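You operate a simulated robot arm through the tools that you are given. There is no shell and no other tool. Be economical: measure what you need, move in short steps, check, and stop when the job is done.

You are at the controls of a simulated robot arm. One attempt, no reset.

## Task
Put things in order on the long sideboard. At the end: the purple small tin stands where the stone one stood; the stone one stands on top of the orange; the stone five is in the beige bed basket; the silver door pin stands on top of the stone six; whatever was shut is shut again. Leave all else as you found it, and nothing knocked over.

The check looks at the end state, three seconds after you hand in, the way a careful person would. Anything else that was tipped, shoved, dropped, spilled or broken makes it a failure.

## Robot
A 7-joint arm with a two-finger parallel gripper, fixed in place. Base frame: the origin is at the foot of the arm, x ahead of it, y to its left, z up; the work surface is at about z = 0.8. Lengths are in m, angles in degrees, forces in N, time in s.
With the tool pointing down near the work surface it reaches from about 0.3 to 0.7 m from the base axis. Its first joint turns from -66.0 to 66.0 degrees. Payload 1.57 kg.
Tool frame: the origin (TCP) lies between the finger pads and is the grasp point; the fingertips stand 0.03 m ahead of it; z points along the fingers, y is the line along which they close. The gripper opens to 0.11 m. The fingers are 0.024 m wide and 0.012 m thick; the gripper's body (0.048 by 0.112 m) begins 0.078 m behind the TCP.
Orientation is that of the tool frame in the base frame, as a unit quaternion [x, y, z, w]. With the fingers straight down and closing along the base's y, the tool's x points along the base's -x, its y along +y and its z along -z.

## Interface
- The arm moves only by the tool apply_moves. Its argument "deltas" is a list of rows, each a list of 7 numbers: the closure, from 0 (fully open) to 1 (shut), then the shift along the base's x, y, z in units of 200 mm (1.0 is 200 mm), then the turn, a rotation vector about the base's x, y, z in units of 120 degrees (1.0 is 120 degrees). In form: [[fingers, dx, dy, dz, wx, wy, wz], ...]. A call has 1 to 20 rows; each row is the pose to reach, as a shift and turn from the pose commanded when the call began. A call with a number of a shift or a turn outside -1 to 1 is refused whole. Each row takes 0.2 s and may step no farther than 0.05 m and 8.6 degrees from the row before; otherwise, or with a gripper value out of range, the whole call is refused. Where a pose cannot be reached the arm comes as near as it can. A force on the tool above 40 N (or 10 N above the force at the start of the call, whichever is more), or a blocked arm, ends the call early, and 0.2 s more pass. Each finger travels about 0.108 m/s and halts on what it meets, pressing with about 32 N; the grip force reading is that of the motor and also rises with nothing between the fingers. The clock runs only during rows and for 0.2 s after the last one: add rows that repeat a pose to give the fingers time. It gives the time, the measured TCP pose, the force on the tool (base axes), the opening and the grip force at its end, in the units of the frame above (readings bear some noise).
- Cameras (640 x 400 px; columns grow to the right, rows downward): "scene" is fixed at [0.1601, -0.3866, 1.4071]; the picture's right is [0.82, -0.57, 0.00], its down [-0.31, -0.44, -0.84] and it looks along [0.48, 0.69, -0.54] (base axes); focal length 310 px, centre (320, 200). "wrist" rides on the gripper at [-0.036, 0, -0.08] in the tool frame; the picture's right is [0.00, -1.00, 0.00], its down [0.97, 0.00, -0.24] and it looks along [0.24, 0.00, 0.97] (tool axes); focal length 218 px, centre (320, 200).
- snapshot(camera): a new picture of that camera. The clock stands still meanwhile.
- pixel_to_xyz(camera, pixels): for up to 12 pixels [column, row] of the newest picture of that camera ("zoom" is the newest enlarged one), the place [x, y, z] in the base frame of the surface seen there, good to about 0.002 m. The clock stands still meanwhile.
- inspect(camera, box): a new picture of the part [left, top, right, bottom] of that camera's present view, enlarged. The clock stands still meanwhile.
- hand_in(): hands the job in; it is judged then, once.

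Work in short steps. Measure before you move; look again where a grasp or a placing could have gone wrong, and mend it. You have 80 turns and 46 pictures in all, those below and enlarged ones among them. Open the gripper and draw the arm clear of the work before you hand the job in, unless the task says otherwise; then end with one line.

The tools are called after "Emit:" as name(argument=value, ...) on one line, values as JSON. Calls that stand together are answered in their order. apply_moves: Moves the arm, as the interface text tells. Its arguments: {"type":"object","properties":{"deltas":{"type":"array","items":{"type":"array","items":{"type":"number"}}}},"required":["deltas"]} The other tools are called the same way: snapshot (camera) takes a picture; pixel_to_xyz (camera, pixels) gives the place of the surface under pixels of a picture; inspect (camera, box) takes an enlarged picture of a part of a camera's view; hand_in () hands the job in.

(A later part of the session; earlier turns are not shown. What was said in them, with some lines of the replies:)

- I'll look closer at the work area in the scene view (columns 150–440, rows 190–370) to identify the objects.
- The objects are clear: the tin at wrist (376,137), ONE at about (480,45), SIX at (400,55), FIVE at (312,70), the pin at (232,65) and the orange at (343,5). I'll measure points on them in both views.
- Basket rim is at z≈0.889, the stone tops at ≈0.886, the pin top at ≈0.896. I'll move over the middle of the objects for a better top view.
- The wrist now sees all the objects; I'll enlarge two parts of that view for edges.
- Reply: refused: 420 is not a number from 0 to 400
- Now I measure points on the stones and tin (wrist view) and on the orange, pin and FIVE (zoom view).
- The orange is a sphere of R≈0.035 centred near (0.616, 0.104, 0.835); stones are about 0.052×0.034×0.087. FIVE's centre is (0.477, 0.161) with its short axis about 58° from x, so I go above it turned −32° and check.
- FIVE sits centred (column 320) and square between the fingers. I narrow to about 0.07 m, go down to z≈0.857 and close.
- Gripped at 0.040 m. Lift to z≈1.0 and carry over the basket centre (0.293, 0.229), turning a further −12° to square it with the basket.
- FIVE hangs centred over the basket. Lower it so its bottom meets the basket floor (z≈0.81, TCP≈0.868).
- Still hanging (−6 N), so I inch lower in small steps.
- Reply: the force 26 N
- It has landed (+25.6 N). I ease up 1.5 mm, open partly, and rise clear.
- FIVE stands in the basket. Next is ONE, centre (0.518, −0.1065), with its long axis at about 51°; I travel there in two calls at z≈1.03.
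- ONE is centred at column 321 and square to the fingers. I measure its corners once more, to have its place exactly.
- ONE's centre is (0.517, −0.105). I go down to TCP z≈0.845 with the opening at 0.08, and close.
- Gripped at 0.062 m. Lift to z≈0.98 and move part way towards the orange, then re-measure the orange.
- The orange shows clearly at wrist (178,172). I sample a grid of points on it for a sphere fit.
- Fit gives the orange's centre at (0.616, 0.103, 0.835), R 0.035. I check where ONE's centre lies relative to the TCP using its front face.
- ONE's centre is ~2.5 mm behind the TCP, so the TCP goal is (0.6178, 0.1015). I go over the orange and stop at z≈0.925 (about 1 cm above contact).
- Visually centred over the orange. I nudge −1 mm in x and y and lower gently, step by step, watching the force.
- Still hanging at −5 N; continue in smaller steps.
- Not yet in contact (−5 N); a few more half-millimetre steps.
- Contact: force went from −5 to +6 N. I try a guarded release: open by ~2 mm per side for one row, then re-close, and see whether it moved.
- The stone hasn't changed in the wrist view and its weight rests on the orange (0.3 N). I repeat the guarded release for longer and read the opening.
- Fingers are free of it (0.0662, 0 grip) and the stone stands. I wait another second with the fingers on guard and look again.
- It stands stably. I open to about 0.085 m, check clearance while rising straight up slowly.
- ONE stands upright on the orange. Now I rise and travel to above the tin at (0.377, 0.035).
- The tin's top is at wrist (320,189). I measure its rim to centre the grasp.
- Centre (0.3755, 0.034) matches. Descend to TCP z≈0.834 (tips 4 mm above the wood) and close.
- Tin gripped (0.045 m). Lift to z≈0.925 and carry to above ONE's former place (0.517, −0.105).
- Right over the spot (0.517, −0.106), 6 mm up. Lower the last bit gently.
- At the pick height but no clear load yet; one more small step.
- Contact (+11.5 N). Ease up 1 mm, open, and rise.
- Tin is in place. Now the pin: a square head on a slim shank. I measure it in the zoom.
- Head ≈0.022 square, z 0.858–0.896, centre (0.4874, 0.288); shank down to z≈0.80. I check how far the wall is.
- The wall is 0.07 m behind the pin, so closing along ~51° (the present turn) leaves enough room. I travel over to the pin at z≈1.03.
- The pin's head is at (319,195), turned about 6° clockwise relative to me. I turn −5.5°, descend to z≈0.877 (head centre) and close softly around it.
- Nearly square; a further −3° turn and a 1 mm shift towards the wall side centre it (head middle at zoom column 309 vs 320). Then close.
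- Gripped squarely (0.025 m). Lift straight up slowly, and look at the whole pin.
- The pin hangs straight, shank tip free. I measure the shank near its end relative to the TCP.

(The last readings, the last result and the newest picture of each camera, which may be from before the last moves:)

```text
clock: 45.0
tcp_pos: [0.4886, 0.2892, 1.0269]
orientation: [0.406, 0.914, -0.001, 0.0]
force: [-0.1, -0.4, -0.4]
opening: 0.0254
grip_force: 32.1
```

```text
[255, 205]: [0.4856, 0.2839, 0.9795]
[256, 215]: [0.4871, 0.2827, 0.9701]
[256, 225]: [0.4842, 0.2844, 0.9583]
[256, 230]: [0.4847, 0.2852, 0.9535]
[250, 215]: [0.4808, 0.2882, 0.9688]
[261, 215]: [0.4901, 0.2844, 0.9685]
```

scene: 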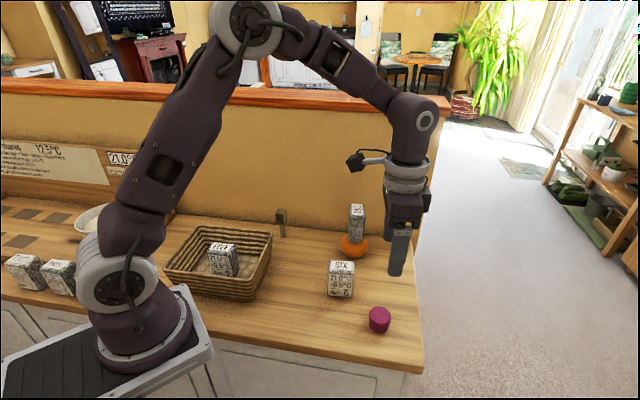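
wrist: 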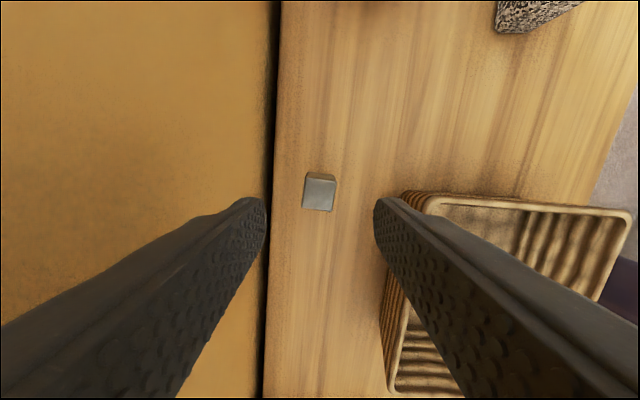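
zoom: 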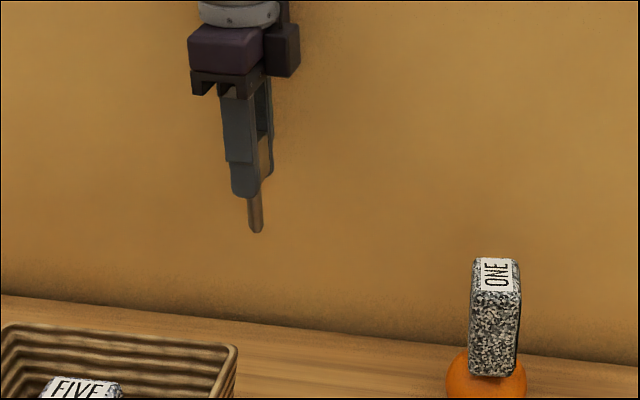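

The shank axis coincides with the TCP. I carry it to above SIX (0.5024, 0.0186), first part at the same height.

Emit:
apply_moves(deltas=[[0.9, 0.01, -0.2, 0, 0, 0, 0], [0.9, 0.02, -0.4, 0, 0, 0, 0], [0.9, 0.035, -0.6, 0, 0, 0, 0], [0.9, 0.05, -0.8, 0, 0, 0, 0], [0.9, 0.06, -1.0, 0, 0, 0, 0]])

Emit:
apply_moves(deltas=[[0.9, 0.003, -0.2, 0, 0, 0, 0], [0.9, 0.006, -0.352, 0, 0, 0, 0], [0.9, 0.006, -0.352, -0.15, 0, 0, 0], [0.9, 0.006, -0.352, -0.22, 0, 0, 0], [0.9, 0.006, -0.352, -0.22, 0, 0, 0]])

Emit:
inspect(camera="scene", box=[280, 180, 410, 310])

Emit:
snapshot(camera="wrist")

```text
clock: 46.2
tcp_pos: [0.4998, 0.0901, 1.0273]
orientation: [0.407, 0.913, 0.0, 0.0]
force: [0.4, 0.6, -0.8]
opening: 0.0252
grip_force: 32.0
```

```text
clock: 47.4
tcp_pos: [0.5013, 0.0186, 0.9828]
orientation: [0.405, 0.914, 0.0, 0.0]
force: [0.1, 0.0, -0.4]
opening: 0.025
grip_force: 32.1
```

```text
3.08 times, centred on (345, 245) of scene
```

zoom: 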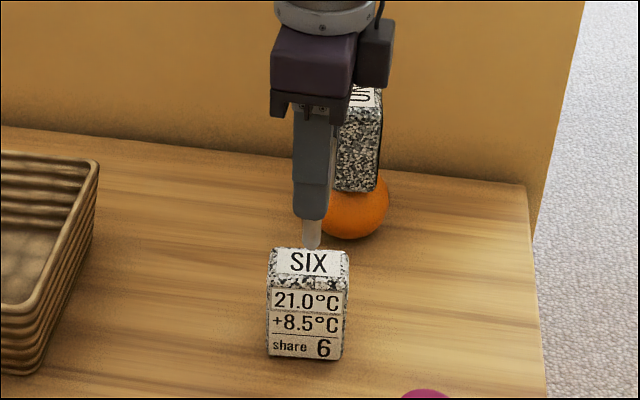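

```text
15 pictures are left
```

wrist: 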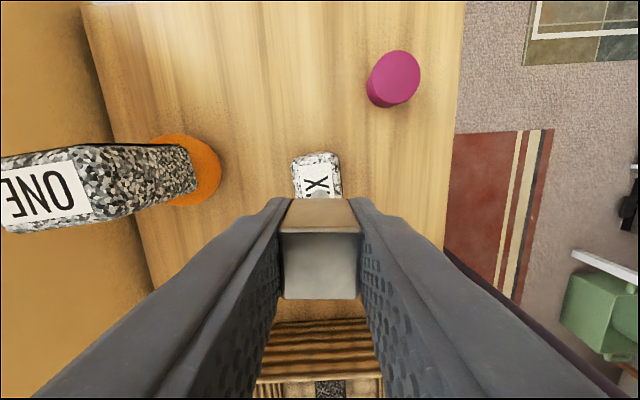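

Tip about 2 cm above SIX's top. Lower to just above contact.

Emit:
apply_moves(deltas=[[0.9, 0.004, 0, -0.04, 0, 0, 0], [0.9, 0.004, 0, -0.075, 0, 0, 0], [0.9, 0.004, 0, -0.085, 0, 0, 0], [0.9, 0.004, 0, -0.085, 0, 0, 0]])

Emit:
inspect(camera="scene", box=[310, 230, 370, 290])

```text
clock: 48.4
tcp_pos: [0.5026, 0.0194, 0.9658]
orientation: [0.406, 0.914, 0.0, 0.001]
force: [-0.4, 0.1, -1.6]
opening: 0.0252
grip_force: 32.0
```

```text
6.67 times, centred on (340, 260) of scene
```

zoom: 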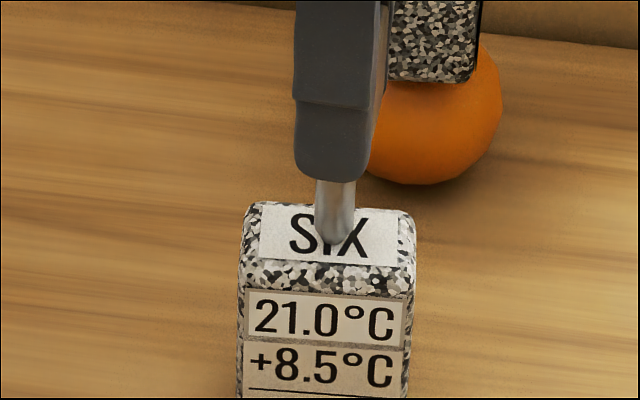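

The tip is over the middle of SIX's top (zoom (333,245)). Inch down to contact.

Emit:
apply_moves(deltas=[[0.9, 0, 0, -0.004, 0, 0, 0], [0.9, 0, 0, -0.004, 0, 0, 0]])

Emit:
apply_moves(deltas=[[0.9, 0, 0, -0.004, 0, 0, 0], [0.9, 0, 0, -0.004, 0, 0, 0]])

Emit:
apply_moves(deltas=[[0.9, 0, 0, -0.003, 0, 0, 0], [0.9, 0, 0, -0.003, 0, 0, 0]])

```text
clock: 49.0
tcp_pos: [0.5035, 0.0198, 0.9652]
orientation: [0.405, 0.914, -0.001, 0.0]
force: [1.1, 0.5, -0.5]
opening: 0.0251
grip_force: 31.7
```

```text
clock: 49.6
tcp_pos: [0.5028, 0.0194, 0.9651]
orientation: [0.406, 0.914, 0.0, 0.0]
force: [-2.0, 0.3, 15.6]
opening: 0.0251
grip_force: 32.1
```

```text
clock: 50.2
tcp_pos: [0.5036, 0.0193, 0.9638]
orientation: [0.406, 0.914, 0.0, 0.001]
force: [-0.3, -0.9, 23.7]
opening: 0.0248
grip_force: 32.4
```

Contact (24 N pressed). I back off ~1 mm to unload it.

Emit:
apply_moves(deltas=[[0.9, 0, 0, 0.005, 0, 0, 0], [0.9, 0, 0, 0.005, 0, 0, 0]])

```text
clock: 50.8
tcp_pos: [0.5025, 0.0202, 0.9638]
orientation: [0.406, 0.914, 0.0, -0.001]
force: [1.2, 0.0, 3.9]
opening: 0.0252
grip_force: 32.2
```

Now light (≈4 N). Guarded release: open to 0.029 m only, wait a second, and look.

Emit:
apply_moves(deltas=[[0.735, 0, 0, 0.001, 0, 0, 0], [0.735, 0, 0, 0.001, 0, 0, 0], [0.735, 0, 0, 0.001, 0, 0, 0], [0.735, 0, 0, 0.001, 0, 0, 0]])

Emit:
inspect(camera="wrist", box=[200, 150, 440, 300])

```text
clock: 51.8
tcp_pos: [0.5027, 0.0182, 0.9647]
orientation: [0.406, 0.914, 0.0, 0.0]
force: [-0.5, -0.3, 0.4]
opening: 0.0291
grip_force: 0.1
```

```text
2.67 times, centred on (320, 225) of wrist
```

zoom: 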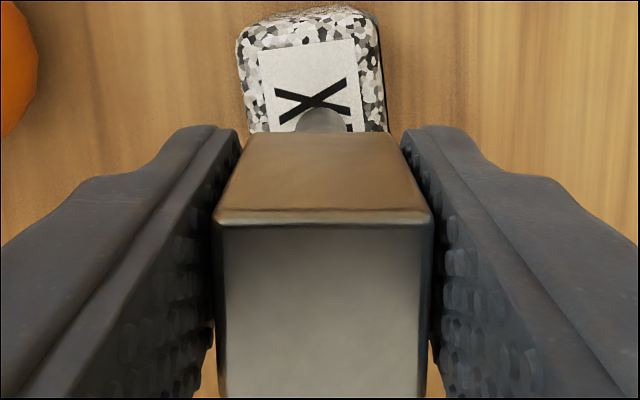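

It looks unmoved (front edge still row 218). Open slightly wider, to 0.036, wait and compare before trusting it.

Emit:
apply_moves(deltas=[[0.7, 0, 0, 0, 0, 0, 0], [0.67, 0, 0, 0, 0, 0, 0], [0.67, 0, 0, 0, 0, 0, 0], [0.67, 0, 0, 0, 0, 0, 0]])

Emit:
inspect(camera="wrist", box=[200, 150, 440, 300])

```text
clock: 52.8
tcp_pos: [0.5035, 0.0189, 0.9645]
orientation: [0.406, 0.914, 0.0, 0.0]
force: [-0.1, -0.2, -0.5]
opening: 0.0364
grip_force: 0.0
```

```text
2.67 times, centred on (320, 225) of wrist
```

zoom: 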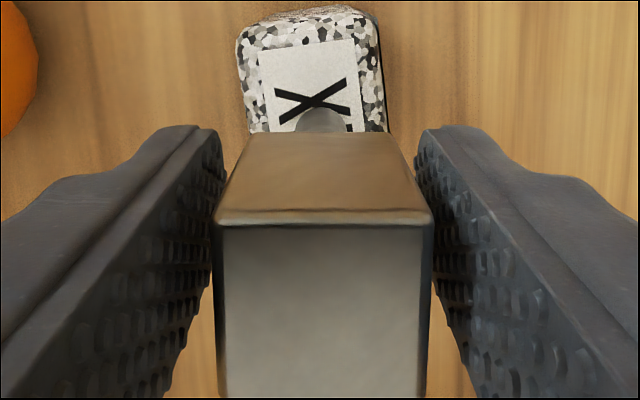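

The pin stands free with clear gaps on both sides. I open to ~0.06 and rise straight up.

Emit:
apply_moves(deltas=[[0.55, 0, 0, 0, 0, 0, 0], [0.45, 0, 0, 0, 0, 0, 0], [0.45, 0, 0, 0.06, 0, 0, 0], [0.45, 0, 0, 0.15, 0, 0, 0], [0.45, 0, 0, 0.28, 0, 0, 0], [0.45, 0, 0, 0.42, 0, 0, 0], [0.45, 0, 0, 0.58, 0, 0, 0], [0.45, 0, 0, 0.75, 0, 0, 0]])

Emit:
snapshot(camera="scene")

```text
clock: 54.6
tcp_pos: [0.5029, 0.0195, 1.1155]
orientation: [0.406, 0.914, 0.0, -0.001]
force: [-1.0, 0.7, -0.5]
opening: 0.0605
grip_force: 0.1
```

```text
11 pictures are left
```

scene: 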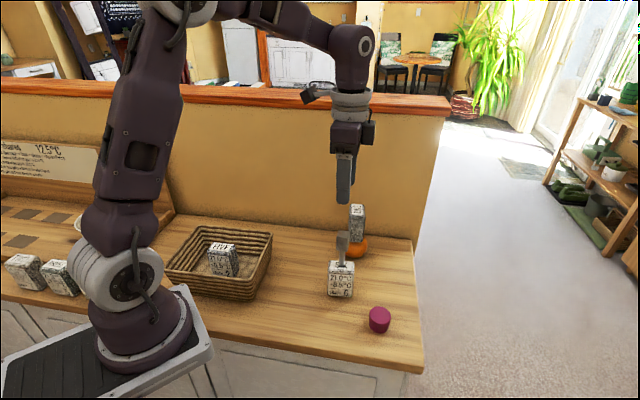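

All stand well. I open fully and draw the arm back to roughly its starting pose, then take a last look.

Emit:
apply_moves(deltas=[[0.3, 0, 0, 0.15, 0, 0, 0], [0.1, -0.1, 0.1, 0.3, 0, 0, 0.05], [0, -0.3, 0.2, 0.35, 0, 0, 0.1], [0, -0.5, 0.3, 0.4, 0, 0, 0.15], [0, -0.7, 0.4, 0.4, 0, 0, 0.2], [0, -0.88, 0.5, 0.4, 0, 0, 0.25], [0, -0.88, 0.6, 0.4, 0, 0, 0.3], [0, -0.88, 0.64, 0.4, 0, 0, 0.36], [0, -0.88, 0.64, 0.4, 0, 0, 0.4], [0, -0.88, 0.64, 0.4, 0, 0, 0.4]])

Emit:
inspect(camera="scene", box=[180, 190, 430, 350])

Emit:
snapshot(camera="wrist")

```text
clock: 56.8
tcp_pos: [0.3264, 0.147, 1.1953]
orientation: [-0.002, 1.0, 0.0, 0.0]
force: [-0.1, -0.8, 0.8]
opening: 0.1101
grip_force: 0.1
```

```text
2.50 times, centred on (305, 270) of scene
```

zoom: 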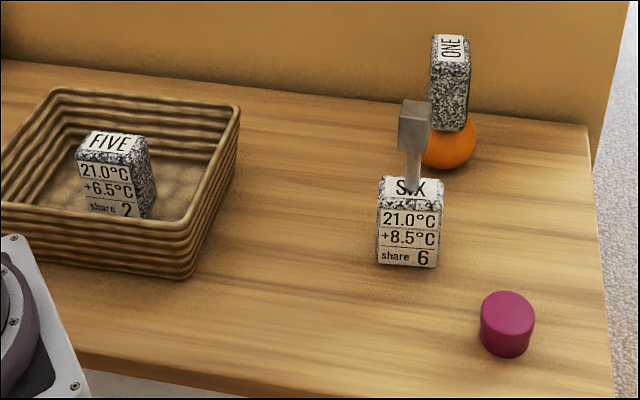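

```text
9 pictures are left
```

wrist: 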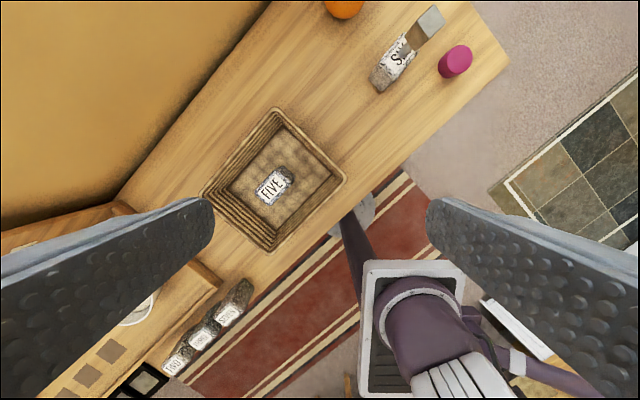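

The last pictures show FIVE in the basket, ONE upright on the orange, the pin on SIX and the tin on ONE's old spot. Basket and orange have not moved, nothing was opened, and the arm is clear, so I hand in.

Emit:
hand_in()

```text
The job is handed in.
```

The sideboard is in order and handed in: the purple tin stands where stone one was, stone one stands on the orange, stone five is in the basket and the door pin stands on stone six; I opened nothing, and nothing was knocked over.
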